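You operate a simulated robot arm through the tools that you are given. There is no shell and no other tool. Be economical: measure what you need, move in short steps, check, and stop when the job is done.

The job below is to be done with a simulated two-armed robot. You get a single attempt, and the scene is never put back.

JOB
Run a manual flush, then shut and latch the controller lid.
Fine: one flush, at the filter's controller; change no setting.

Only the result counts: the job must be done as asked and must still hold three seconds after the hand-in. Knocking over, shifting, dropping, spilling or breaking anything else fails it. Lids that push on must go on centred and level and be pressed home; caps that screw on are set level and turned clockwise until they are tight.

ROBOT AND FRAMES
Two 7-joint arms with two-finger parallel grippers on one trunk, on a base that drives. Base frame: it is fixed to the floor where the robot stands at the start and does not move with it; the origin is under the middle of the robot, x ahead of it, y to its left, z up. Lengths are in mm, angles in degrees, forces in N, time in s.
The left shoulder is at the start at [70, 134, 1301], the right one opposite. With the tool pointing down near the work surface each hand reaches from about 100 to 580 mm from the robot's upright axis, wherever it stands, measured 20 degrees to its own side. Places, roughly: black clamp ring [700, -100, 900]; blue latch [600, 200, 1400]; controller lid [600, 200, 1400]; lower red tap [700, 0, 1100]; upper red tap [800, 0, 1100]. Payload 1.57 kg a hand.
Tool frame (each hand has its own): the origin (TCP) lies between the finger pads and is the grasp point; the fingertips stand 30 mm ahead of it; z points along the fingers, y is the line along which they close. The gripper opens to 80 mm. The fingers are 17 mm wide and 12 mm thick; the gripper's body (40 by 82 mm) begins 80 mm behind the TCP.
Orientation is told as [roll, pitch, yaw] about the base's x, y, z axes, in that order, counted from this pose: with the fingers straight down and closing along the base's y, the tool's x points along the base's -x, its y along +y and its z along -z.

CONTROLS
- The arms move only by the tool jog_arm. It takes "left_series", "right_series" or both (then of equal length, played together; a hand with none holds still); each is one flat list of numbers, 6 for each row, row after row: the shift along the tool's x, y, z in units of 150 mm (1.0 is 150 mm), then the turn, a rotation vector about the tool's x, y, z in units of 180 degrees (1.0 is 180 degrees). In form: [dx, dy, dz, ax, ay, az, dx, dy, dz, ax, ay, az, ...]. A call has 1 to 10 rows; each row is the pose to reach, as a shift and turn from the pose commanded when the call began, along the tool's axes at that moment. "left_hand" and "right_hand" are, for a hand that has rows, the finger opening in mm, from 0 to 80, set as the call begins (left out, the last holds). A call with a number of a shift or a turn outside -1 to 1 is refused whole. Each row takes 0.2 s and may step no farther than 50 mm and 8.6 degrees from the row before; otherwise, or with a gripper value out of range, the whole call is refused. A pose out of reach is approached as far as the arm can. The call stops where the force on the tool passes 40 N (or 10 N more than at its start, if that is more) or the arm is blocked; 0.2 s more then pass. Each finger travels about 153 mm/s and halts on what it meets, pressing with about 31 N; the grip force reading is that of the motor and also rises with nothing between the fingers. The clock runs only during rows and for 0.2 s after the last one: add rows that repeat a pose to give the fingers time. The reply holds the time, the measured pose of the TCP, the force on the tool along the base axes, the opening and the grip force, in the units named above and with some noise, with the torque about the TCP (base axes, N m) and any sound that the robot's microphone picked up.
- Cameras (640 x 400 px; columns grow to the right, rows downward): "scene" is now at [138.9, 13.5, 1533.3]; the picture's right is [0.14, -0.99, 0.00], its down [-0.53, -0.08, -0.84] and it looks along [0.83, 0.12, -0.54] (base axes); focal length 253 px, centre (320, 200). "left" rides on the left gripper at [72, 7, -122] in its tool frame; the picture's right is [-0.09, 1.00, 0.00], its down [-0.84, -0.08, -0.54] and it looks along [-0.54, -0.05, 0.84] (tool axes); focal length 238 px, centre (320, 200). "right" rides on the right gripper at [72, -7, -122] in its tool frame; the picture's right is [0.09, 1.00, 0.00], its down [-0.84, 0.08, -0.54] and it looks along [-0.54, 0.05, 0.84] (tool axes); focal length 238 px, centre (320, 200). There is no depth. A picture from a camera that has moved, and an enlarged one, comes with that camera's place and axes in the base frame and with its lens.
- capture(camera): a new picture of that camera. The clock stands still meanwhile.
- raise_lower(by): slides the trunk up (or, below 0, down) by that many mm; the arms and the scene camera ride with it, the base frame stays. It gives what a move gives, with no picture.
- roll_base(legs): drives the robot by 1 to 6 legs, each [ahead, left, turn to the left] in mm, mm and degrees, along the robot's own axes; the way and the turn of a leg run together, so that a leg with both is an arc; at most 1500 mm and 180 degrees a leg. The arms and the cameras ride along, it lands a little off, and it stops where it bumps. It gives what a move gives.
- pan_tilt(pan, tilt): turns the head with the scene camera to pan (to the left, within 86 degrees either way) and tilt (down, from -29 to 69), counted from straight ahead of the robot. It gives what a move gives.
- zoom(camera, box): a new picture of the part [left, top, right, bottom] of that camera's present view, enlarged. The clock stands still meanwhile.
- close_job(): hands the job in; it is judged then, once.

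Work in short steps. Places have to be worked out from the pictures, the camera data and where the tool is seen: move nearer, look again, correct. Check each grasp and each placing, and mend what went wrong. You have 120 turns and 100 pictures in all, those below and enlarged ones among them. Open the grippers and draw the arms clear of the work before you hand the job in, unless the task says otherwise; then end with one line.

The tools are called as name(argument=value, ...) on one line, values as JSON. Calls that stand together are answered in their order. jog_arm: Moves the arms, as the interface text tells. Its arguments: {"type":"object","properties":{"left_series":{"type":"array","items":{"type":"number"}},"left_hand":{"type":"number"},"right_series":{"type":"array","items":{"type":"number"}},"right_hand":{"type":"number"}},"required":[]} The other tools are called the same way: raise_lower (by) slides the trunk up or down; roll_base (legs) drives the base; pan_tilt (pan, tilt) turns the head that bears the scene camera; capture (camera) takes a picture; zoom (camera, box) takes an enlarged picture of a part of a camera's view; close_job () hands the job in.

At the start:

```text
time: 0.0
left_tool_pos: [392.7, 205.8, 1149.6]
left_tool_rot: [0.0, 0.1, 0.0]
left_wrist_force: [0.2, -0.2, -0.3]
left_ft_torque: [-0.01, -0.02, 0.0]
left_opening: 80.1
left_grip_force: 0.1
right_tool_pos: [383.6, -69.7, 1149.6]
right_tool_rot: [0.0, -0.1, -0.1]
right_wrist_force: [-0.9, 0.1, 0.9]
right_ft_torque: [0.02, 0.05, -0.01]
right_opening: 79.8
right_grip_force: 0.1
trunk travel left (down, up): [-875.0, 65.0]
robot x, y, heading: [1.3, -0.1, -0.2]
head pan, tilt: [8.2, 32.6]
```

scene: 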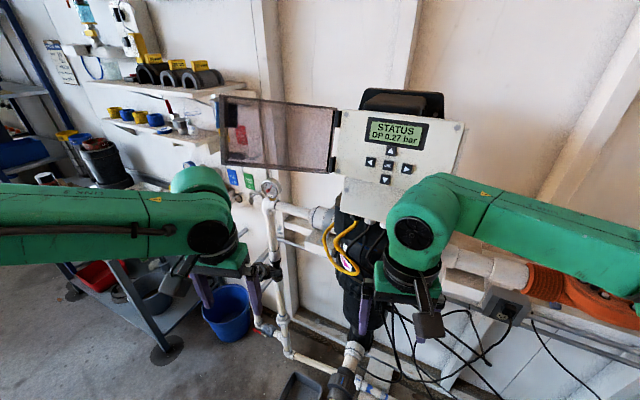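
right: 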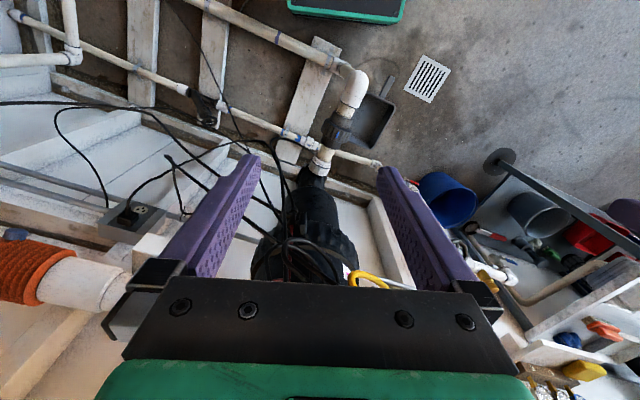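
left: 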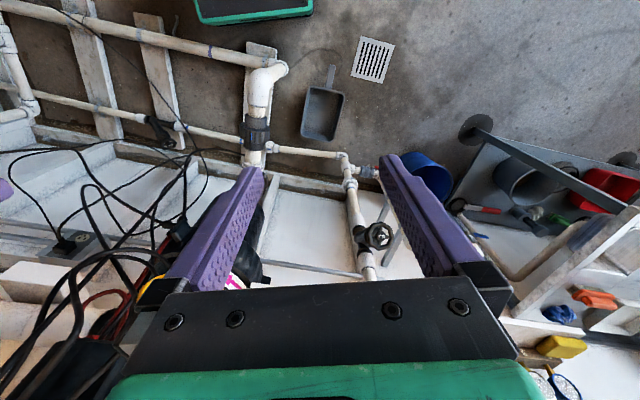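

The controller with an open lid hinged on its left is ahead. I zoom in on it and on the wall cards nearby.

zoom(camera="scene", box=[200, 70, 480, 245])

zoom(camera="scene", box=[320, 90, 480, 190])

```text
2.29 times, centred on (340, 158) of scene
camera zoom: at [138.9, 13.5, 1533.3], right [0.14, -0.99, 0.0], down [-0.53, -0.08, -0.84], along [0.83, 0.12, -0.54], focal length 577 px, centre (274, 297)
```

zoom: 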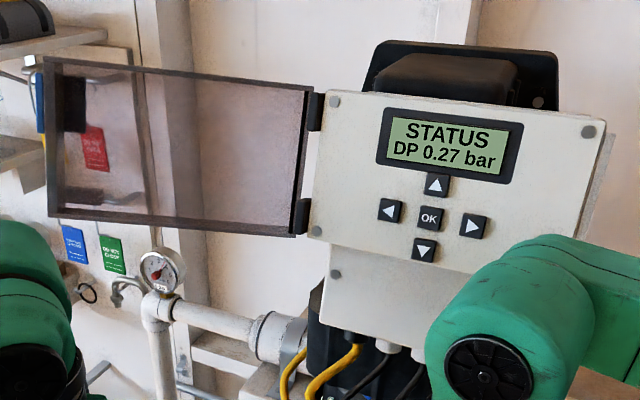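

```text
4.00 times, centred on (400, 140) of scene
camera zoom: at [138.9, 13.5, 1533.3], right [0.14, -0.99, 0.0], down [-0.53, -0.08, -0.84], along [0.83, 0.12, -0.54], focal length 1010 px, centre (0, 440)
```

zoom: 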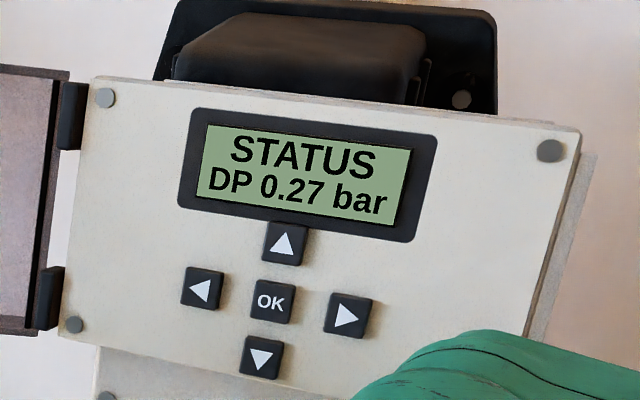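

The panel has a menu pad (arrows and OK), with the lid open to the left. I turn the right hand to point forward so that its camera sees the panel, and close its fingers.

jog_arm(right_series=[-0.0133, -0.0533, -0.0667, 0, -0.0475, 0, -0.0266, -0.1066, -0.1333, 0, -0.095, 0, -0.04, -0.16, -0.2, 0, -0.1425, 0, -0.0533, -0.2133, -0.2667, 0, -0.19, 0, -0.0667, -0.2667, -0.3333, 0, -0.2375, 0, -0.08, -0.32, -0.4, 0, -0.285, 0, -0.0933, -0.3733, -0.4667, 0, -0.3325, 0, -0.1067, -0.4267, -0.5333, 0, -0.38, 0, -0.12, -0.48, -0.6, 0, -0.4275, 0, -0.1333, -0.5333, -0.6667, 0, -0.475, 0], right_hand=0)

capture(camera="right")

capture(camera="scene")

```text
time: 2.2
left_tool_pos: [392.5, 207.1, 1150.1]
left_tool_rot: [0.0, 0.0, 0.0]
left_wrist_force: [-0.5, 0.3, 0.2]
left_ft_torque: [-0.03, -0.01, 0.02]
left_opening: 79.9
left_grip_force: 0.1
right_tool_pos: [395.2, -117.9, 1210.6]
right_tool_rot: [-0.1, -51.3, 0.0]
right_wrist_force: [-0.3, -0.3, 0.1]
right_ft_torque: [0.0, -0.02, 0.02]
right_opening: 0.0
right_grip_force: 21.3
right hand out of reach, approached as far as the arm can: row 7, 8, 9, 10
trunk travel left (down, up): [-875.0, 65.0]
robot x, y, heading: [1.1, 1.3, 0.3]
head pan, tilt: [8.2, 32.6]
```

```text
94 pictures are left
camera right: at [255.5, -125.4, 1231.1], right [-0.06, 1.0, -0.07], down [0.1, 0.08, 0.99], along [0.99, 0.05, -0.1], focal length 238 px, centre (320, 200)
```

right: 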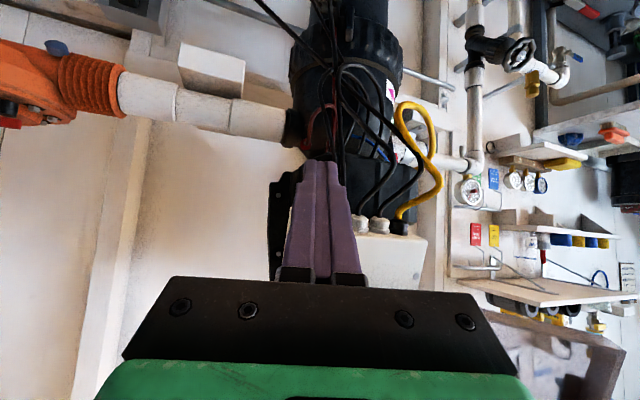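

```text
93 pictures are left
camera scene: at [138.9, 13.5, 1533.3], right [0.14, -0.99, 0.0], down [-0.53, -0.08, -0.84], along [0.83, 0.12, -0.54], focal length 253 px, centre (320, 200)
```

scene: 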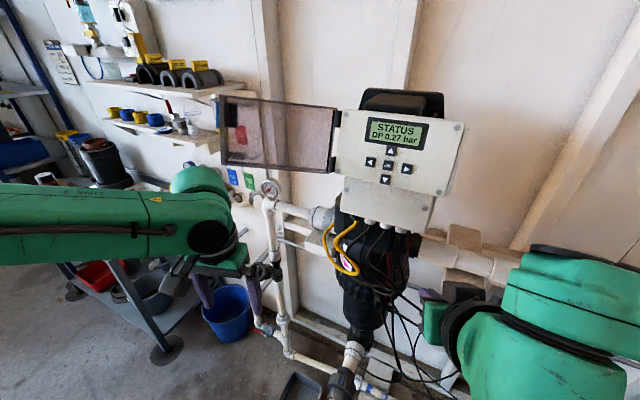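

The wrist can't rotate farther this close. I back the robot off 200 mm and raise the trunk by 60 (which also gives a second view for triangulation).

roll_base(legs=[[-200, 0, 0]])

raise_lower(by=60)

capture(camera="scene")

capture(camera="right")

```text
time: 3.8
left_tool_pos: [195.0, 206.8, 1148.5]
left_tool_rot: [0.0, 0.2, -0.1]
left_wrist_force: [-0.2, 1.0, 0.3]
left_ft_torque: [-0.01, 0.04, -0.01]
left_opening: 80.0
left_grip_force: 0.1
right_tool_pos: [196.8, -119.0, 1209.2]
right_tool_rot: [0.0, -51.0, -0.2]
right_wrist_force: [0.4, 0.3, 0.1]
right_ft_torque: [0.03, 0.0, 0.02]
right_opening: 0.3
right_grip_force: 21.2
trunk travel left (down, up): [-875.0, 65.0]
robot x, y, heading: [-204.4, -1.8, -0.2]
head pan, tilt: [8.2, 32.6]
```

```text
time: 4.8
left_tool_pos: [190.2, 205.3, 1209.9]
left_tool_rot: [0.0, -0.1, -0.1]
left_wrist_force: [0.3, -0.2, -0.4]
left_ft_torque: [-0.01, -0.02, -0.01]
left_opening: 79.9
left_grip_force: 0.0
right_tool_pos: [193.8, -119.3, 1271.7]
right_tool_rot: [0.1, -51.3, -0.2]
right_wrist_force: [0.5, -0.3, 0.0]
right_ft_torque: [0.02, 0.01, 0.0]
right_opening: 0.0
right_grip_force: 21.4
trunk travel left (down, up): [-935.0, 5.0]
robot x, y, heading: [-205.3, 1.3, -0.4]
head pan, tilt: [8.2, 32.6]
```

```text
92 pictures are left
camera scene: at [-63.3, 13.4, 1593.3], right [0.14, -0.99, 0.0], down [-0.53, -0.08, -0.84], along [0.83, 0.12, -0.54], focal length 253 px, centre (320, 200)
```

scene: 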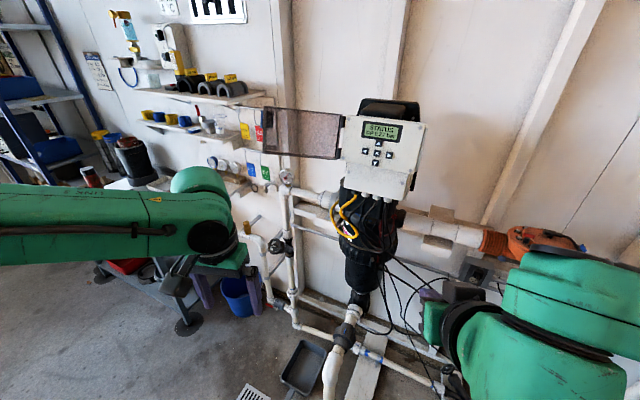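

```text
91 pictures are left
camera right: at [53.0, -125.9, 1291.3], right [-0.06, 1.0, -0.07], down [0.1, 0.08, 0.99], along [0.99, 0.05, -0.1], focal length 238 px, centre (320, 200)
```

right: 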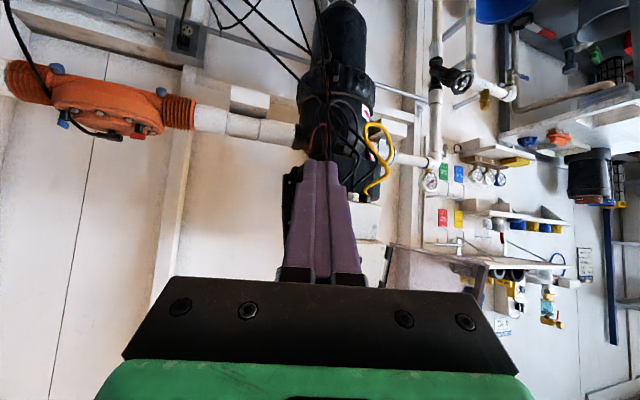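

A wall chart shows at the top; it may hold the flush instructions. I tilt the head up to read it.

pan_tilt(pan=20, tilt=8)

capture(camera="scene")

```text
time: 5.7
left_tool_pos: [190.7, 206.6, 1209.4]
left_tool_rot: [0.0, 0.0, -0.1]
left_wrist_force: [0.1, 0.2, 0.4]
left_ft_torque: [0.01, 0.04, 0.03]
left_opening: 80.0
left_grip_force: 0.2
right_tool_pos: [193.0, -118.6, 1269.9]
right_tool_rot: [0.0, -51.3, -0.2]
right_wrist_force: [-1.1, 0.2, -0.2]
right_ft_torque: [-0.01, 0.01, -0.03]
right_opening: 0.1
right_grip_force: 21.5
trunk travel left (down, up): [-935.0, 5.0]
robot x, y, heading: [-207.8, -0.5, -0.0]
head pan, tilt: [20.0, 8.0]
```

```text
90 pictures are left
camera scene: at [-63.7, 32.3, 1632.8], right [0.34, -0.94, 0.0], down [-0.13, -0.05, -0.99], along [0.93, 0.34, -0.14], focal length 253 px, centre (320, 200)
```

scene: 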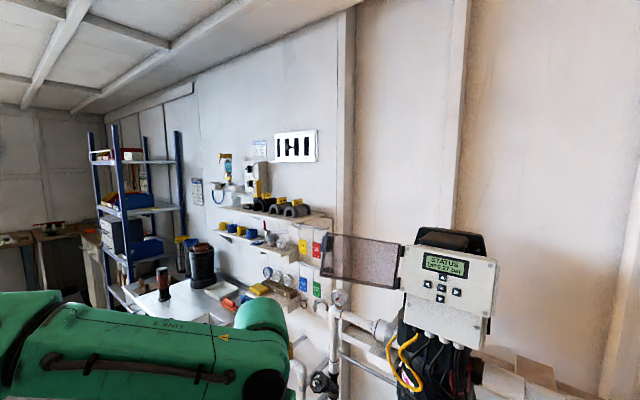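

zoom(camera="scene", box=[180, 120, 340, 220])

zoom(camera="scene", box=[300, 200, 520, 337])

```text
4.00 times, centred on (260, 170) of scene
camera zoom: at [-63.7, 32.3, 1632.8], right [0.34, -0.94, 0.0], down [-0.13, -0.05, -0.99], along [0.93, 0.34, -0.14], focal length 1010 px, centre (560, 320)
```

zoom: 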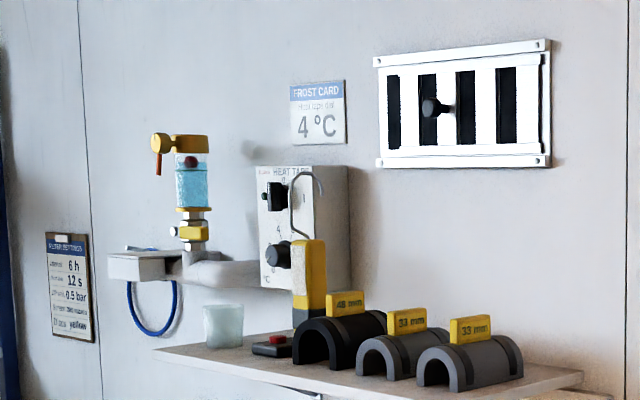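

```text
2.91 times, centred on (410, 268) of scene
camera zoom: at [-63.7, 32.3, 1632.8], right [0.34, -0.94, 0.0], down [-0.13, -0.05, -0.99], along [0.93, 0.34, -0.14], focal length 735 px, centre (58, 1)
```

zoom: 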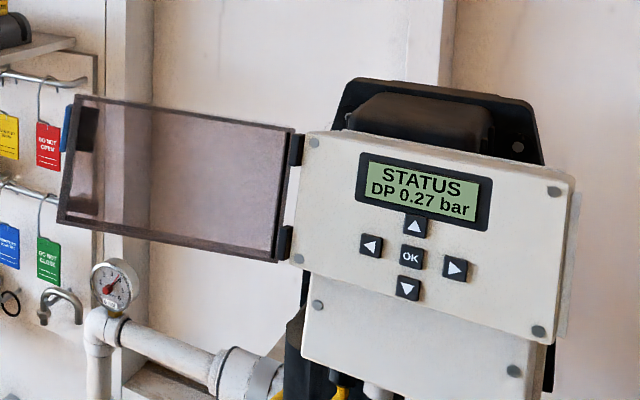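

The chart is just other cards. I now continue the right hand's rotation to level (tool z forward) and bring it ahead of the panel for a second, sideways viewpoint.

jog_arm(right_series=[-0.124, 0.05, 0.0604, 0, -0.027, 0, -0.248, 0.1, 0.1208, 0, -0.054, 0, -0.372, 0.15, 0.181, 0, -0.081, 0, -0.496, 0.2, 0.2415, 0, -0.108, 0, -0.62, 0.25, 0.302, 0, -0.135, 0, -0.744, 0.3, 0.362, 0, -0.162, 0, -0.868, 0.35, 0.4226, 0, -0.189, 0, -0.992, 0.4, 0.483, 0, -0.2165, 0])

capture(camera="right")

capture(camera="scene")

```text
time: 7.5
left_tool_pos: [191.6, 207.8, 1209.5]
left_tool_rot: [-0.1, 0.1, 0.0]
left_wrist_force: [0.4, 0.6, -0.5]
left_ft_torque: [0.0, 0.01, -0.03]
left_opening: 80.0
left_grip_force: 0.0
right_tool_pos: [342.8, -56.3, 1341.4]
right_tool_rot: [-175.6, -89.6, 175.4]
right_wrist_force: [0.2, 0.7, -0.6]
right_ft_torque: [-0.03, -0.02, -0.06]
right_opening: 0.2
right_grip_force: 21.0
trunk travel left (down, up): [-935.0, 5.0]
robot x, y, heading: [-201.8, -2.1, -0.2]
head pan, tilt: [20.0, 8.0]
```

```text
87 pictures are left
camera right: at [221.9, -64.8, 1269.3], right [0.0, 1.0, -0.09], down [-0.55, 0.08, 0.83], along [0.84, 0.05, 0.54], focal length 238 px, centre (320, 200)
```

right: 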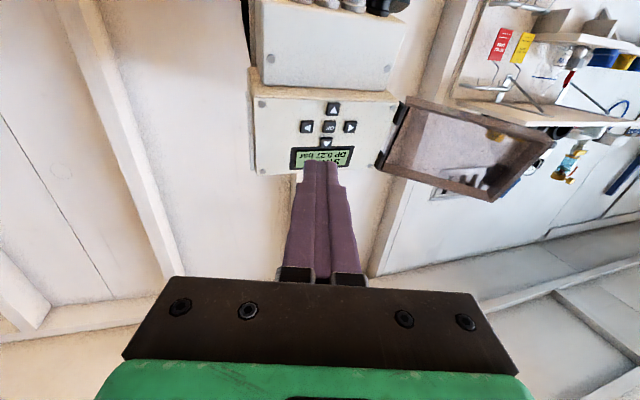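

```text
86 pictures are left
camera scene: at [-63.9, 35.6, 1632.8], right [0.34, -0.94, 0.0], down [-0.13, -0.05, -0.99], along [0.93, 0.34, -0.14], focal length 253 px, centre (320, 200)
```

scene: 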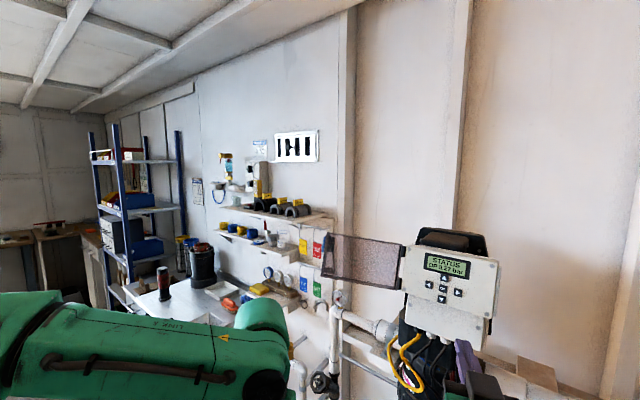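

Good view from below. I zoom the right camera on the panel to triangulate against the scene view.

zoom(camera="right", box=[240, 70, 416, 180])

zoom(camera="right", box=[370, 80, 562, 200])

zoom(camera="scene", box=[310, 220, 502, 340])

```text
3.64 times, centred on (328, 125) of right
camera zoom: at [221.9, -64.8, 1269.3], right [0.0, 1.0, -0.09], down [-0.55, 0.08, 0.83], along [0.84, 0.05, 0.54], focal length 867 px, centre (291, 473)
```

zoom: 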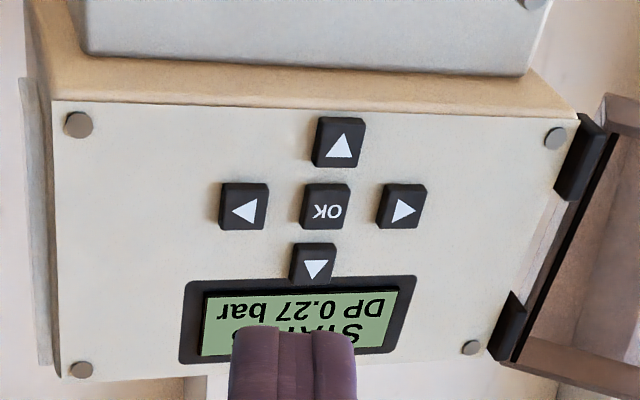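

```text
3.33 times, centred on (466, 140) of right
camera zoom: at [221.9, -64.8, 1269.3], right [0.0, 1.0, -0.09], down [-0.55, 0.08, 0.83], along [0.84, 0.05, 0.54], focal length 794 px, centre (-167, 400)
```

zoom: 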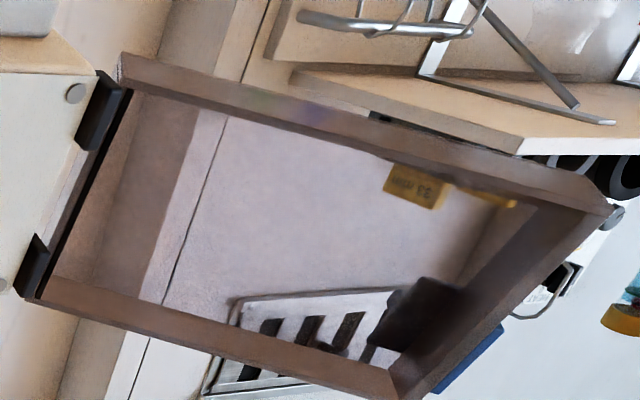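

```text
3.33 times, centred on (406, 280) of scene
camera zoom: at [-63.9, 35.6, 1632.8], right [0.34, -0.94, 0.0], down [-0.13, -0.05, -0.99], along [0.93, 0.34, -0.14], focal length 842 px, centre (33, -67)
```

zoom: 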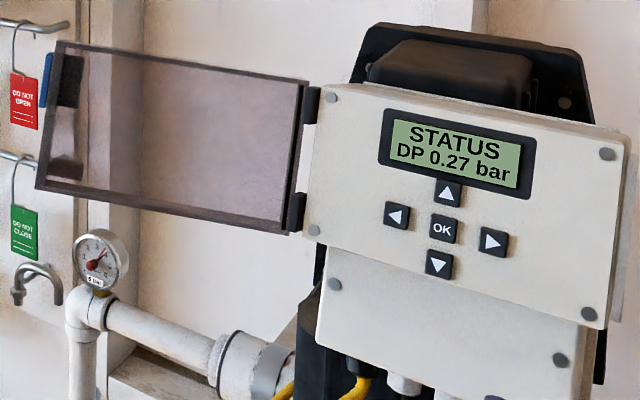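

Triangulation: OK button ≈ (533,-43,1356), panel screws give an inward normal ≈ (0.92,-0.30,-0.25), button pitch ≈ 30 mm across and 25 mm vertical. I align the right hand with that normal, then drive 110 mm forward and look.

jog_arm(right_series=[-0.044, 0.045, 0.008, 0.0201, 0.0163, 0.0026, -0.088, 0.09, 0.016, 0.0402, 0.0327, 0.0052, -0.132, 0.136, 0.024, 0.0604, 0.049, 0.0077, -0.176, 0.18, 0.032, 0.0805, 0.0654, 0.0103, -0.22, 0.227, 0.04, 0.1006, 0.0817, 0.0129])

roll_base(legs=[[105, 0, 0]])

pan_tilt(pan=0, tilt=25)

capture(camera="scene")

capture(camera="right")

```text
time: 8.7
left_tool_pos: [191.7, 208.1, 1208.9]
left_tool_rot: [-0.2, -0.1, -0.2]
left_wrist_force: [0.3, 0.2, 0.3]
left_ft_torque: [-0.02, -0.01, -0.02]
left_opening: 79.8
left_grip_force: 0.0
right_tool_pos: [348.1, -22.7, 1374.6]
right_tool_rot: [0.0, -75.4, -18.3]
right_wrist_force: [0.4, 0.7, 0.8]
right_ft_torque: [0.02, 0.02, -0.01]
right_opening: 0.0
right_grip_force: 21.5
trunk travel left (down, up): [-935.0, 5.0]
robot x, y, heading: [-201.4, 0.7, -0.2]
head pan, tilt: [20.0, 8.0]
```

```text
time: 9.9
left_tool_pos: [290.9, 203.7, 1212.0]
left_tool_rot: [0.1, -0.4, -0.1]
left_wrist_force: [0.0, 0.7, 0.6]
left_ft_torque: [-0.04, -0.04, 0.01]
left_opening: 80.2
left_grip_force: 0.1
right_tool_pos: [446.9, -24.1, 1377.7]
right_tool_rot: [0.9, -75.7, -19.2]
right_wrist_force: [-1.0, -0.3, 0.5]
right_ft_torque: [-0.03, 0.02, 0.0]
right_opening: 0.0
right_grip_force: 21.0
trunk travel left (down, up): [-935.0, 5.0]
robot x, y, heading: [-97.1, 3.3, -0.2]
head pan, tilt: [20.0, 8.0]
```

```text
time: 10.7
left_tool_pos: [297.3, 204.0, 1208.7]
left_tool_rot: [-0.1, 0.1, 0.0]
left_wrist_force: [0.8, -0.3, 0.1]
left_ft_torque: [0.0, 0.0, 0.0]
left_opening: 80.1
left_grip_force: 0.0
right_tool_pos: [457.2, -25.5, 1374.2]
right_tool_rot: [0.2, -75.5, -18.5]
right_wrist_force: [-0.2, 0.5, -0.9]
right_ft_torque: [-0.01, 0.02, 0.0]
right_opening: 0.0
right_grip_force: 21.3
trunk travel left (down, up): [-935.0, 5.0]
robot x, y, heading: [-93.5, -1.6, -0.0]
head pan, tilt: [0.0, 25.0]
```

```text
82 pictures are left
camera scene: at [48.5, 0.6, 1605.2], right [0.0, -1.0, 0.0], down [-0.42, 0.0, -0.91], along [0.91, 0.0, -0.42], focal length 253 px, centre (320, 200)
```

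scene: 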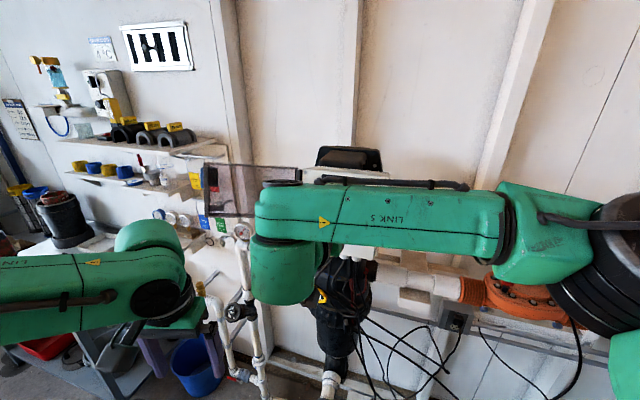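

```text
81 pictures are left
camera right: at [325.5, 10.5, 1336.2], right [0.29, 0.95, -0.09], down [-0.27, 0.17, 0.95], along [0.92, -0.25, 0.31], focal length 238 px, centre (320, 200)
```

right: 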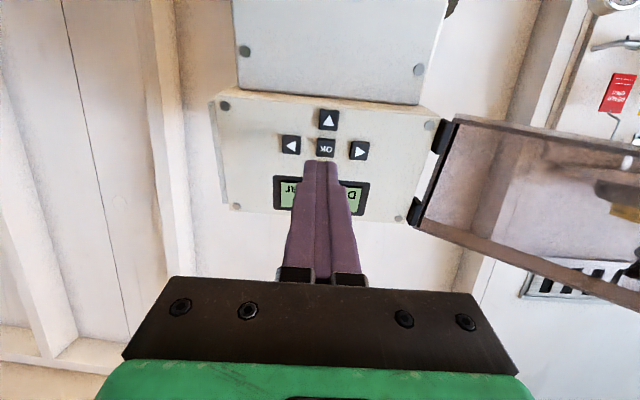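

The right arm hides the panel from the head camera, so I set the left hand up as a viewer: level, fingers open, aimed at the display from lower left.

jog_arm(left_series=[-0.12, -0.023, -0.02, 0, -0.0475, 0, -0.24, -0.045, -0.04, 0, -0.095, 0, -0.36, -0.068, -0.06, 0, -0.1425, 0, -0.48, -0.09, -0.08, 0, -0.19, 0, -0.6, -0.113, -0.1, 0, -0.2375, 0, -0.6, -0.136, -0.12, 0, -0.285, 0, -0.6, -0.16, -0.14, 0, -0.3325, 0, -0.6, -0.18, -0.14, 0, -0.38, 0, -0.6, -0.2, -0.14, 0, -0.4275, 0, -0.6, -0.227, -0.14, 0, -0.475, 0])

capture(camera="left")

```text
time: 12.9
left_tool_pos: [386.6, 170.7, 1233.0]
left_tool_rot: [0.8, -85.7, -0.9]
left_wrist_force: [-0.3, -0.3, 0.3]
left_ft_torque: [0.0, 0.03, 0.0]
left_opening: 80.1
left_grip_force: 0.2
right_tool_pos: [456.5, -25.3, 1374.9]
right_tool_rot: [0.4, -75.3, -18.7]
right_wrist_force: [-0.3, -0.1, -0.8]
right_ft_torque: [0.0, 0.01, -0.01]
right_opening: 0.1
right_grip_force: 21.1
trunk travel left (down, up): [-935.0, 5.0]
robot x, y, heading: [-91.8, 0.0, -0.1]
head pan, tilt: [0.0, 25.0]
```

```text
80 pictures are left
camera left: at [258.2, 177.0, 1168.8], right [0.01, 1.0, 0.09], down [-0.48, -0.08, 0.88], along [0.88, -0.05, 0.47], focal length 238 px, centre (320, 200)
```

left: 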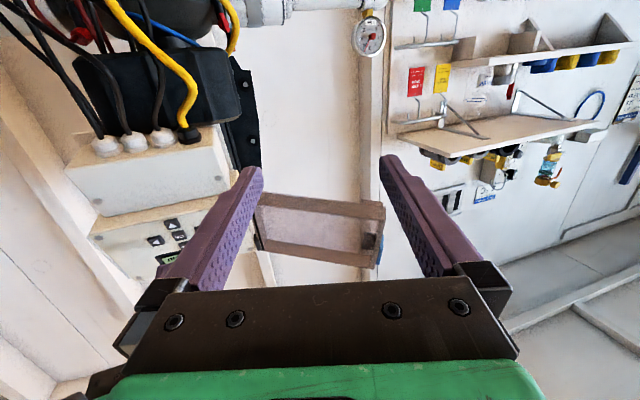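

Level. Now I yaw the left hand right by about 34 degrees.

jog_arm(left_series=[0, 0, 0, 0.0475, 0, 0, 0, 0, 0, 0.095, 0, 0, 0, 0, 0, 0.1425, 0, 0, 0, 0, 0, 0.19, 0, 0])

capture(camera="left")

```text
time: 13.9
left_tool_pos: [387.6, 170.6, 1230.8]
left_tool_rot: [-28.8, -85.4, 0.2]
left_wrist_force: [0.5, -1.4, 0.7]
left_ft_torque: [-0.01, 0.02, -0.01]
left_opening: 80.1
left_grip_force: 0.0
left hand out of reach, approached as far as the arm can: row 4
right_tool_pos: [455.5, -25.7, 1374.6]
right_tool_rot: [0.2, -75.5, -18.7]
right_wrist_force: [0.0, 0.2, -0.4]
right_ft_torque: [0.02, 0.0, -0.04]
right_opening: 0.0
right_grip_force: 21.1
trunk travel left (down, up): [-935.0, 5.0]
robot x, y, heading: [-95.6, -2.2, -0.1]
head pan, tilt: [0.0, 25.0]
```

```text
79 pictures are left
camera left: at [276.8, 235.6, 1166.5], right [0.48, 0.87, 0.05], down [-0.44, 0.19, 0.88], along [0.75, -0.45, 0.48], focal length 238 px, centre (320, 200)
```

left: 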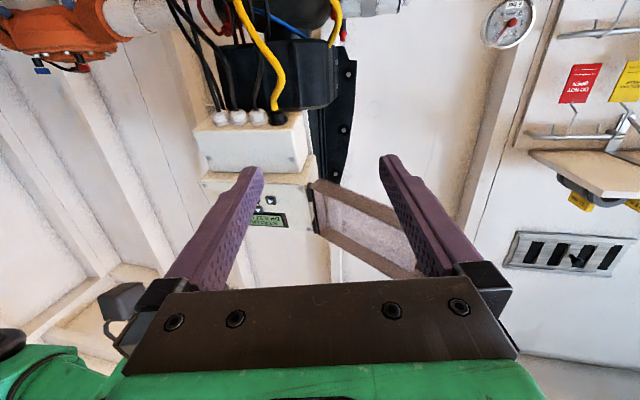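

The display is half hidden by the left finger; I slide the left hand 80 mm sideways.

jog_arm(left_series=[0, -0.13, -0.05, 0, 0, 0, 0, -0.27, -0.1, 0, 0, 0, 0, -0.4, -0.15, 0, 0, 0, 0, -0.53, -0.2, 0, 0, 0])

capture(camera="left")

```text
time: 14.9
left_tool_pos: [322.6, 114.9, 1236.5]
left_tool_rot: [-29.0, -85.6, 0.3]
left_wrist_force: [0.8, 0.0, 0.2]
left_ft_torque: [-0.02, -0.02, 0.02]
left_opening: 79.8
left_grip_force: 0.1
right_tool_pos: [454.4, -26.0, 1375.3]
right_tool_rot: [0.5, -75.3, -18.7]
right_wrist_force: [-0.7, 0.4, 1.2]
right_ft_torque: [-0.04, 0.0, 0.02]
right_opening: 0.0
right_grip_force: 20.9
trunk travel left (down, up): [-935.0, 5.0]
robot x, y, heading: [-93.1, -0.5, -0.3]
head pan, tilt: [0.0, 25.0]
```

```text
78 pictures are left
camera left: at [211.8, 179.6, 1172.1], right [0.48, 0.87, 0.05], down [-0.45, 0.19, 0.87], along [0.75, -0.45, 0.48], focal length 238 px, centre (320, 200)
```

left: 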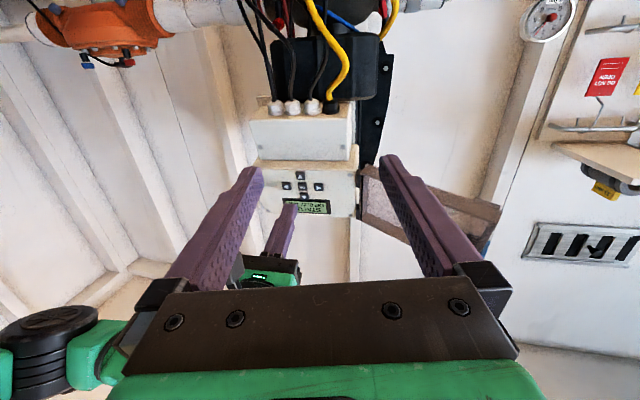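

The left camera now sees display and buttons. I'll try DOWN first (harmless on a status page): approach to ~12 mm in front of it.

jog_arm(right_series=[0.075, 0.021, 0.1, 0, 0, 0, 0.149, 0.043, 0.2, 0, 0, 0, 0.149, 0.043, 0.267, 0, 0, 0])

zoom(camera="right", box=[224, 60, 416, 180])

zoom(camera="left", box=[224, 140, 416, 260])

```text
time: 15.7
left_tool_pos: [322.2, 115.0, 1235.7]
left_tool_rot: [-28.5, -85.5, -0.1]
left_wrist_force: [-0.1, -0.8, 0.4]
left_ft_torque: [0.02, 0.0, -0.01]
left_opening: 80.1
left_grip_force: 0.1
right_tool_pos: [486.7, -29.3, 1343.0]
right_tool_rot: [0.5, -75.4, -18.7]
right_wrist_force: [0.4, 0.5, -0.6]
right_ft_torque: [-0.03, -0.01, 0.01]
right_opening: 0.0
right_grip_force: 21.3
trunk travel left (down, up): [-935.0, 5.0]
robot x, y, heading: [-98.7, -3.5, -0.1]
head pan, tilt: [0.0, 25.0]
```

```text
3.33 times, centred on (320, 120) of right
camera zoom: at [356.4, 5.3, 1305.3], right [0.29, 0.95, -0.09], down [-0.27, 0.17, 0.95], along [0.92, -0.25, 0.31], focal length 794 px, centre (320, 467)
```

zoom: 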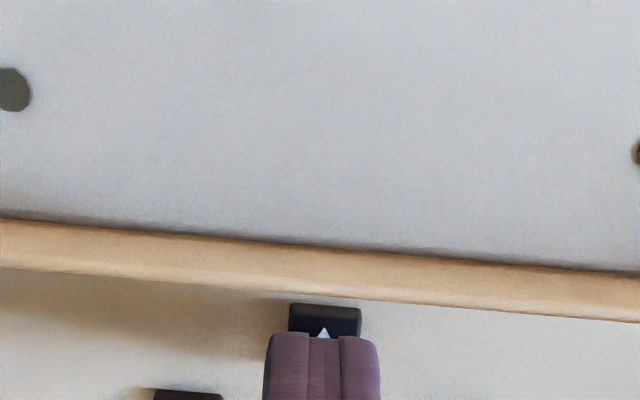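

```text
3.33 times, centred on (320, 200) of left
camera zoom: at [212.5, 180.0, 1171.7], right [0.48, 0.87, 0.05], down [-0.45, 0.19, 0.87], along [0.75, -0.45, 0.48], focal length 794 px, centre (320, 200)
```

zoom: 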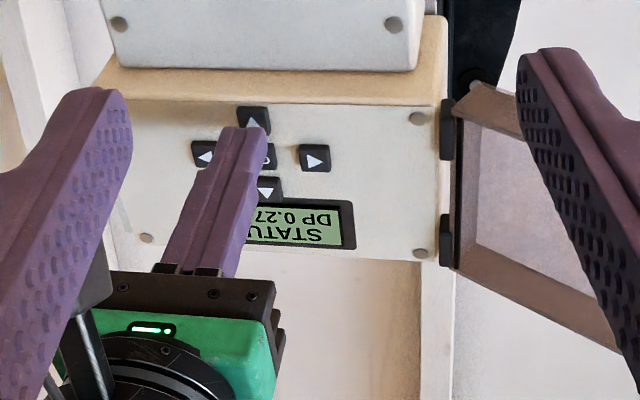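

Aimed at DOWN. I push in small steps and draw back in the same call.

jog_arm(right_series=[0, 0, 0.04, 0, 0, 0, 0, 0, 0.06, 0, 0, 0, 0, 0, 0.073, 0, 0, 0, 0, 0, 0.086, 0, 0, 0, 0, 0, 0.1, 0, 0, 0, 0, 0, 0, 0, 0, 0])

zoom(camera="left", box=[224, 140, 416, 260])

```text
time: 17.1
left_tool_pos: [323.2, 116.0, 1235.0]
left_tool_rot: [-28.8, -85.4, 0.1]
left_wrist_force: [-0.4, 0.4, -0.3]
left_ft_torque: [0.01, 0.01, -0.05]
left_opening: 80.0
left_grip_force: 0.1
right_tool_pos: [489.4, -28.8, 1342.6]
right_tool_rot: [0.3, -75.4, -18.7]
right_wrist_force: [0.1, 0.6, -0.4]
right_ft_torque: [0.01, -0.02, 0.0]
right_opening: 0.0
right_grip_force: 21.6
trunk travel left (down, up): [-935.0, 5.0]
robot x, y, heading: [-96.7, 0.2, 0.0]
head pan, tilt: [0.0, 25.0]
heard: click
```

```text
3.33 times, centred on (320, 200) of left
camera zoom: at [213.1, 180.4, 1171.4], right [0.48, 0.87, 0.05], down [-0.45, 0.19, 0.87], along [0.75, -0.45, 0.48], focal length 794 px, centre (320, 200)
```

zoom: 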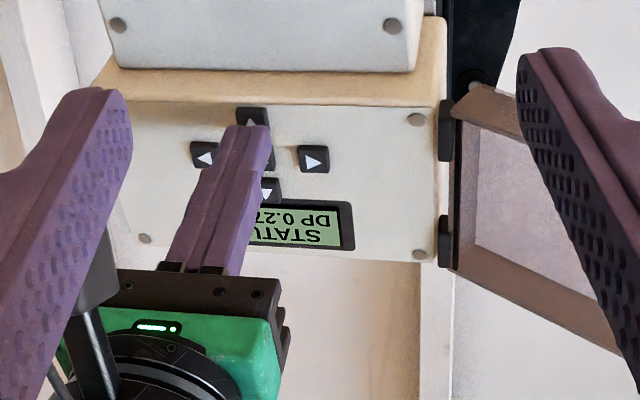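

Click heard, but the page stays STATUS. Next I press RIGHT (29 mm right, 24 mm up).

jog_arm(right_series=[-0.08, -0.1, -0.05, 0, 0, 0, -0.161, -0.193, -0.02, 0, 0, 0, -0.161, -0.193, 0.04, 0, 0, 0, -0.161, -0.193, 0.06, 0, 0, 0, -0.161, -0.193, 0.08, 0, 0, 0, -0.161, -0.193, 0.1, 0, 0, 0, -0.161, -0.193, 0, 0, 0, 0])

zoom(camera="left", box=[224, 140, 416, 260])

```text
time: 18.7
left_tool_pos: [323.4, 115.4, 1236.8]
left_tool_rot: [-28.6, -85.5, -0.1]
left_wrist_force: [-0.6, 0.1, -0.3]
left_ft_torque: [-0.02, 0.0, 0.0]
left_opening: 79.8
left_grip_force: 0.0
right_tool_pos: [485.4, -57.5, 1365.3]
right_tool_rot: [0.4, -75.4, -18.7]
right_wrist_force: [-0.3, -0.4, -0.1]
right_ft_torque: [0.03, 0.0, 0.02]
right_opening: 0.0
right_grip_force: 21.4
trunk travel left (down, up): [-935.0, 5.0]
robot x, y, heading: [-96.7, -1.9, 0.0]
head pan, tilt: [0.0, 25.0]
heard: click
```

```text
3.33 times, centred on (320, 200) of left
camera zoom: at [212.9, 180.1, 1171.6], right [0.48, 0.87, 0.05], down [-0.45, 0.19, 0.87], along [0.75, -0.45, 0.48], focal length 794 px, centre (320, 200)
```

zoom: 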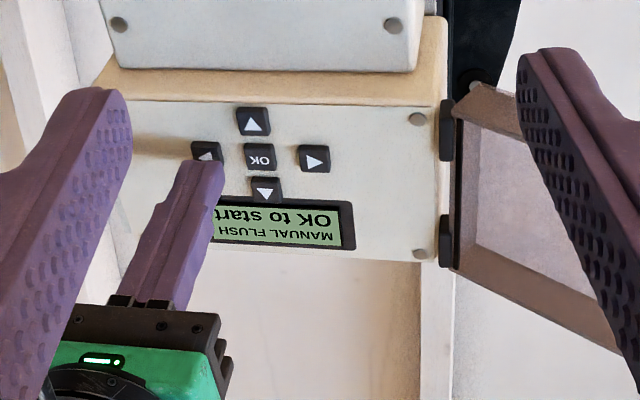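

"MANUAL FLUSH – OK to start". I press OK once (30 mm left).

jog_arm(right_series=[0, 0.1, -0.03, 0, 0, 0, 0, 0.2, 0, 0, 0, 0, 0, 0.2, 0.04, 0, 0, 0, 0, 0.2, 0.06, 0, 0, 0, 0, 0.2, 0.08, 0, 0, 0, 0, 0.2, 0.1, 0, 0, 0, 0, 0.2, 0, 0, 0, 0, 0, 0.1, -0.2, 0, 0, 0, 0, 0.0, -0.3, 0, 0, 0])

zoom(camera="left", box=[224, 140, 416, 260])

```text
time: 20.7
left_tool_pos: [321.5, 115.2, 1237.2]
left_tool_rot: [-28.2, -85.6, -0.6]
left_wrist_force: [-0.6, -0.2, 0.4]
left_ft_torque: [0.04, -0.05, 0.0]
left_opening: 80.0
left_grip_force: 0.1
right_tool_pos: [441.2, -46.5, 1378.3]
right_tool_rot: [0.7, -75.5, -18.9]
right_wrist_force: [0.3, -0.2, -0.7]
right_ft_torque: [0.04, 0.03, 0.04]
right_opening: 0.1
right_grip_force: 21.7
trunk travel left (down, up): [-935.0, 5.0]
robot x, y, heading: [-94.7, 0.3, -0.2]
head pan, tilt: [0.0, 25.0]
heard: click
```

```text
3.33 times, centred on (320, 200) of left
camera zoom: at [210.9, 179.4, 1172.3], right [0.48, 0.87, 0.06], down [-0.45, 0.19, 0.87], along [0.75, -0.45, 0.48], focal length 794 px, centre (320, 200)
```

zoom: 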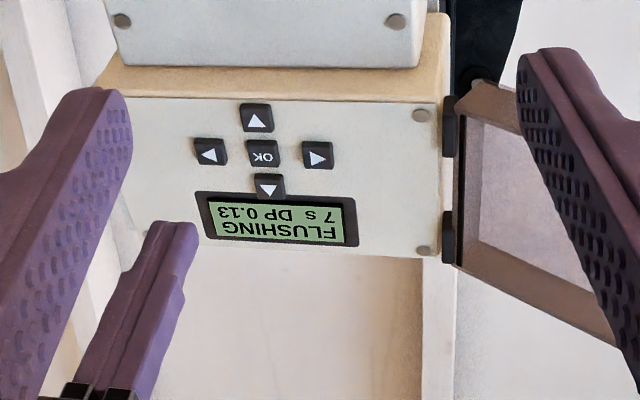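

FLUSHING with DP dropping: the flush runs. While it runs I move the right hand away to the right and check again.

jog_arm(right_series=[0.087, -0.158, -0.1, 0, 0, 0, 0.173, -0.316, -0.17, 0, 0, 0, 0.26, -0.474, -0.24, 0, 0, 0, 0.346, -0.63, -0.3, 0, 0, 0, 0.433, -0.79, -0.36, 0, 0, 0, 0.519, -0.947, -0.407, 0, 0, 0, 0.519, -0.947, -0.407, 0, 0, 0, 0.519, -0.947, -0.407, 0, 0, 0])

pan_tilt(pan=5, tilt=20)

capture(camera="scene")

zoom(camera="left", box=[256, 140, 352, 230])

```text
time: 22.5
left_tool_pos: [323.9, 117.0, 1237.0]
left_tool_rot: [-29.0, -85.4, 0.3]
left_wrist_force: [-1.0, -0.3, 0.1]
left_ft_torque: [-0.01, 0.0, -0.01]
left_opening: 79.8
left_grip_force: 0.1
right_tool_pos: [324.8, -155.2, 1317.7]
right_tool_rot: [0.2, -75.5, -18.5]
right_wrist_force: [1.5, -0.1, 1.2]
right_ft_torque: [-0.03, 0.0, -0.04]
right_opening: 0.0
right_grip_force: 21.4
trunk travel left (down, up): [-935.0, 5.0]
robot x, y, heading: [-96.4, 2.4, 0.2]
head pan, tilt: [0.0, 25.0]
```

```text
time: 23.2
left_tool_pos: [323.0, 117.1, 1236.0]
left_tool_rot: [-28.8, -85.5, 0.0]
left_wrist_force: [-0.1, 0.4, -0.1]
left_ft_torque: [0.01, 0.04, -0.01]
left_opening: 79.9
left_grip_force: 0.1
right_tool_pos: [324.6, -153.9, 1317.7]
right_tool_rot: [0.3, -75.4, -18.6]
right_wrist_force: [-0.3, -0.2, -0.4]
right_ft_torque: [0.0, -0.01, 0.01]
right_opening: 0.0
right_grip_force: 21.4
trunk travel left (down, up): [-935.0, 5.0]
robot x, y, heading: [-97.1, -0.8, -0.2]
head pan, tilt: [5.0, 20.0]
```

```text
72 pictures are left
camera scene: at [47.4, 8.8, 1613.4], right [0.08, -1.0, 0.0], down [-0.34, -0.03, -0.94], along [0.94, 0.08, -0.34], focal length 253 px, centre (320, 200)
```

scene: 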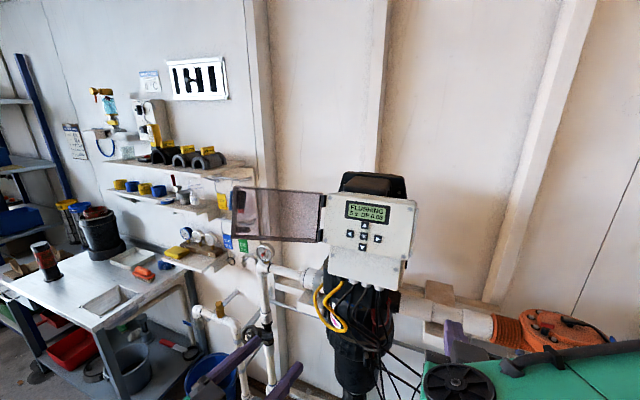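

```text
4.44 times, centred on (304, 185) of left
camera zoom: at [212.5, 180.4, 1171.6], right [0.48, 0.87, 0.05], down [-0.45, 0.19, 0.87], along [0.75, -0.45, 0.48], focal length 1059 px, centre (391, 267)
```

zoom: 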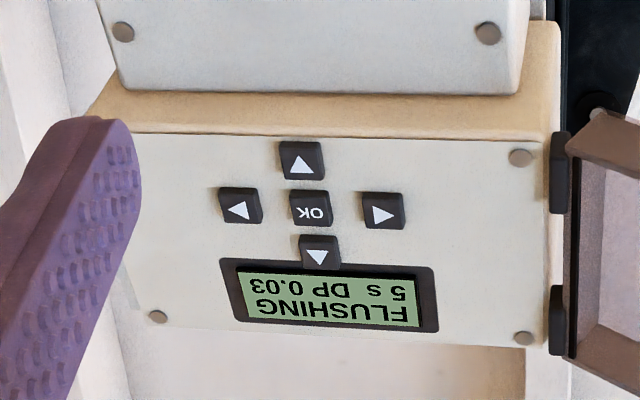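

Counting down (5 s). I zoom the scene camera on the lid to study the rim and latch.

zoom(camera="scene", box=[220, 170, 348, 250])

zoom(camera="scene", box=[320, 180, 448, 260])

```text
5.00 times, centred on (284, 210) of scene
camera zoom: at [47.4, 8.8, 1613.4], right [0.08, -1.0, 0.0], down [-0.34, -0.03, -0.94], along [0.94, 0.08, -0.34], focal length 1263 px, centre (500, 150)
```

zoom: 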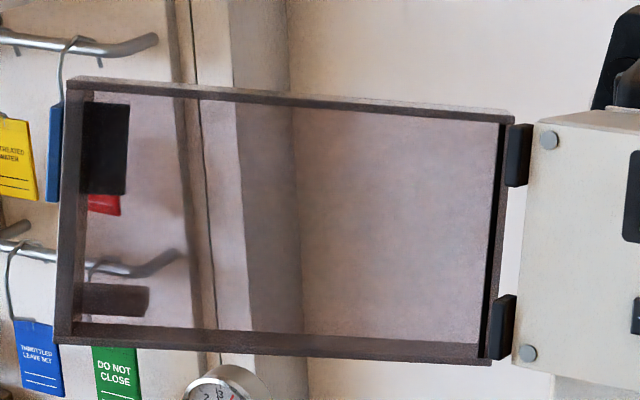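

```text
5.00 times, centred on (384, 220) of scene
camera zoom: at [47.4, 8.8, 1613.4], right [0.08, -1.0, 0.0], down [-0.34, -0.03, -0.94], along [0.94, 0.08, -0.34], focal length 1263 px, centre (0, 100)
```

zoom: 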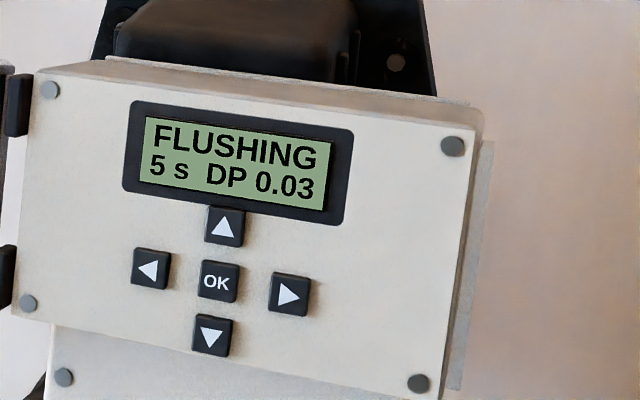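

Next: the lid stands ~145° open, free edge ≈ (525,242,1347–1463), and must be swung right by pushing from behind its free edge with the left hand. I move the closed left hand left and up to look at the latch.

jog_arm(left_series=[-0.144, 0.141, -0.09, 0, 0, 0, -0.288, 0.281, -0.181, 0, 0, 0, -0.432, 0.422, -0.271, 0, 0, 0, -0.576, 0.562, -0.361, 0, 0, 0, -0.72, 0.703, -0.452, 0, 0, 0, -0.864, 0.843, -0.542, 0, 0, 0], left_hand=0)

capture(camera="left")

zoom(camera="scene", box=[180, 150, 436, 310])

```text
time: 24.6
left_tool_pos: [322.1, 268.0, 1363.7]
left_tool_rot: [-28.9, -85.3, 0.3]
left_wrist_force: [-1.2, 0.0, 0.2]
left_ft_torque: [0.0, -0.01, -0.01]
left_opening: 0.0
left_grip_force: 21.3
right_tool_pos: [325.1, -154.9, 1317.5]
right_tool_rot: [0.2, -75.3, -18.4]
right_wrist_force: [0.0, -1.0, -0.4]
right_ft_torque: [0.0, 0.02, 0.02]
right_opening: 0.1
right_grip_force: 21.2
trunk travel left (down, up): [-935.0, 5.0]
robot x, y, heading: [-97.9, 2.6, -0.1]
head pan, tilt: [5.0, 20.0]
```

```text
68 pictures are left
camera left: at [212.2, 332.2, 1300.3], right [0.48, 0.87, 0.05], down [-0.44, 0.19, 0.87], along [0.75, -0.45, 0.48], focal length 238 px, centre (320, 200)
```

left: 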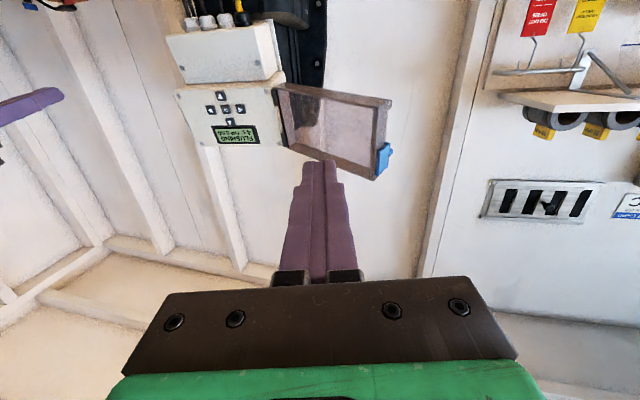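

```text
2.50 times, centred on (308, 230) of scene
camera zoom: at [47.5, 9.4, 1613.4], right [0.08, -1.0, 0.0], down [-0.34, -0.03, -0.94], along [0.94, 0.08, -0.34], focal length 631 px, centre (350, 125)
```

zoom: 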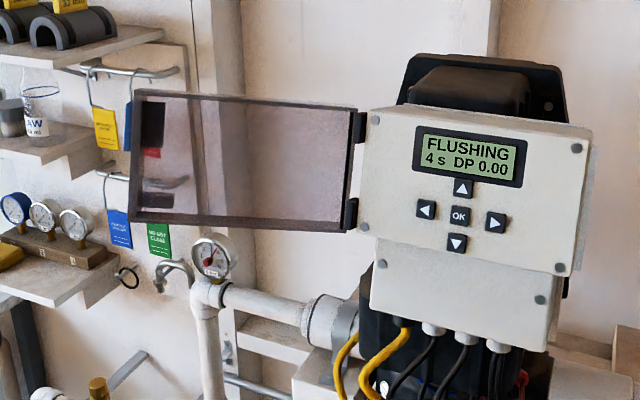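

I zoom on the latch from this side.

zoom(camera="left", box=[270, 75, 430, 185])

```text
3.64 times, centred on (350, 130) of left
camera zoom: at [212.2, 332.2, 1300.3], right [0.48, 0.87, 0.05], down [-0.44, 0.19, 0.87], along [0.75, -0.45, 0.48], focal length 867 px, centre (211, 454)
```

zoom: 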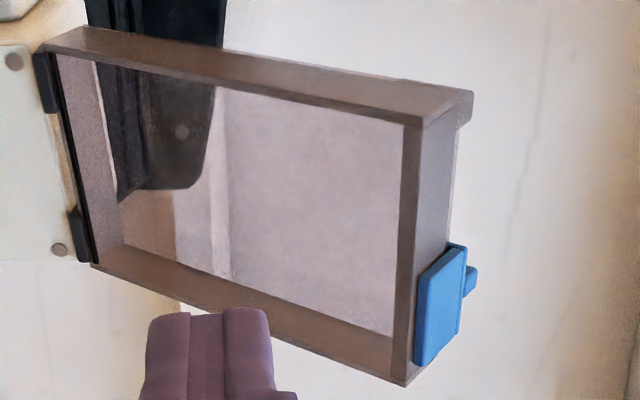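

The blue latch is a flap on the free edge's side wall, upper half; I'll push at the lower part. Drive 70 mm forward for reach, then bring the left finger to the left of the free edge.

roll_base(legs=[[70, 0, 0]])

jog_arm(left_series=[-0.02, 0.18, 0.0, 0, 0, 0, -0.04, 0.36, 0.1, 0, 0, 0, -0.08, 0.54, 0.3, 0, 0, 0, -0.107, 0.715, 0.45, 0, 0, 0, -0.107, 0.715, 0.567, 0, 0, 0])

capture(camera="left")

capture(camera="scene")

```text
time: 25.6
left_tool_pos: [382.5, 267.4, 1368.7]
left_tool_rot: [-28.5, -85.9, -0.2]
left_wrist_force: [-0.7, -0.4, 0.2]
left_ft_torque: [0.0, 0.02, 0.02]
left_opening: 0.0
left_grip_force: 21.3
right_tool_pos: [386.2, -154.4, 1322.4]
right_tool_rot: [0.9, -75.8, -19.1]
right_wrist_force: [-1.7, 0.3, 0.1]
right_ft_torque: [0.01, -0.01, 0.01]
right_opening: 0.0
right_grip_force: 21.0
trunk travel left (down, up): [-935.0, 5.0]
robot x, y, heading: [-24.0, 0.1, 0.1]
head pan, tilt: [5.0, 20.0]
```

```text
time: 26.8
left_tool_pos: [521.1, 323.4, 1371.9]
left_tool_rot: [-28.0, -85.6, -0.6]
left_wrist_force: [0.0, 0.4, 0.6]
left_ft_torque: [-0.03, 0.01, 0.0]
left_opening: 0.3
left_grip_force: 20.9
right_tool_pos: [395.1, -155.7, 1318.7]
right_tool_rot: [0.4, -75.5, -18.6]
right_wrist_force: [-0.2, 0.1, -0.3]
right_ft_torque: [0.0, 0.01, 0.01]
right_opening: 0.0
right_grip_force: 21.4
trunk travel left (down, up): [-935.0, 5.0]
robot x, y, heading: [-26.0, -2.1, -0.2]
head pan, tilt: [5.0, 20.0]
```

```text
65 pictures are left
camera left: at [410.1, 386.2, 1307.0], right [0.48, 0.87, 0.06], down [-0.45, 0.19, 0.87], along [0.75, -0.45, 0.48], focal length 238 px, centre (320, 200)
```

left: 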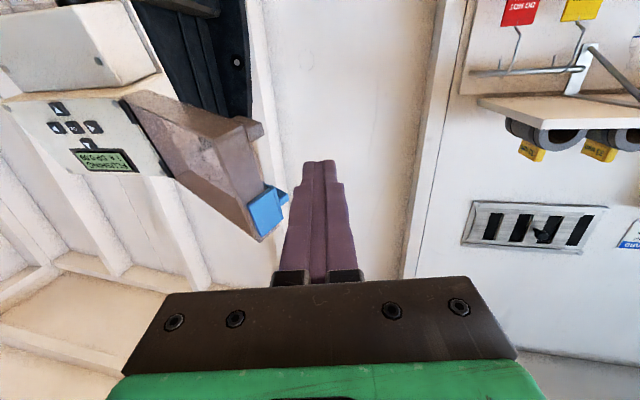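

```text
64 pictures are left
camera scene: at [117.4, 8.2, 1613.6], right [0.09, -1.0, 0.0], down [-0.34, -0.03, -0.94], along [0.94, 0.08, -0.34], focal length 253 px, centre (320, 200)
```

scene: 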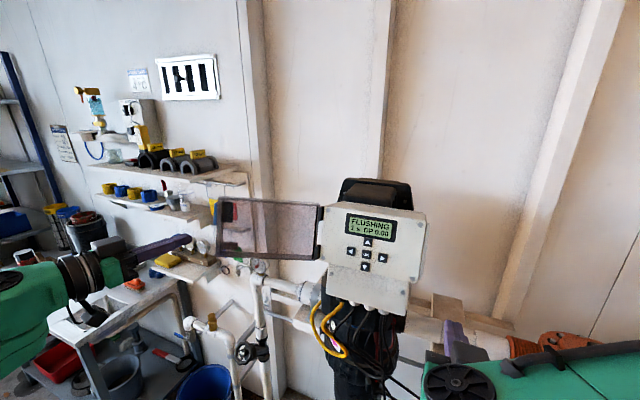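

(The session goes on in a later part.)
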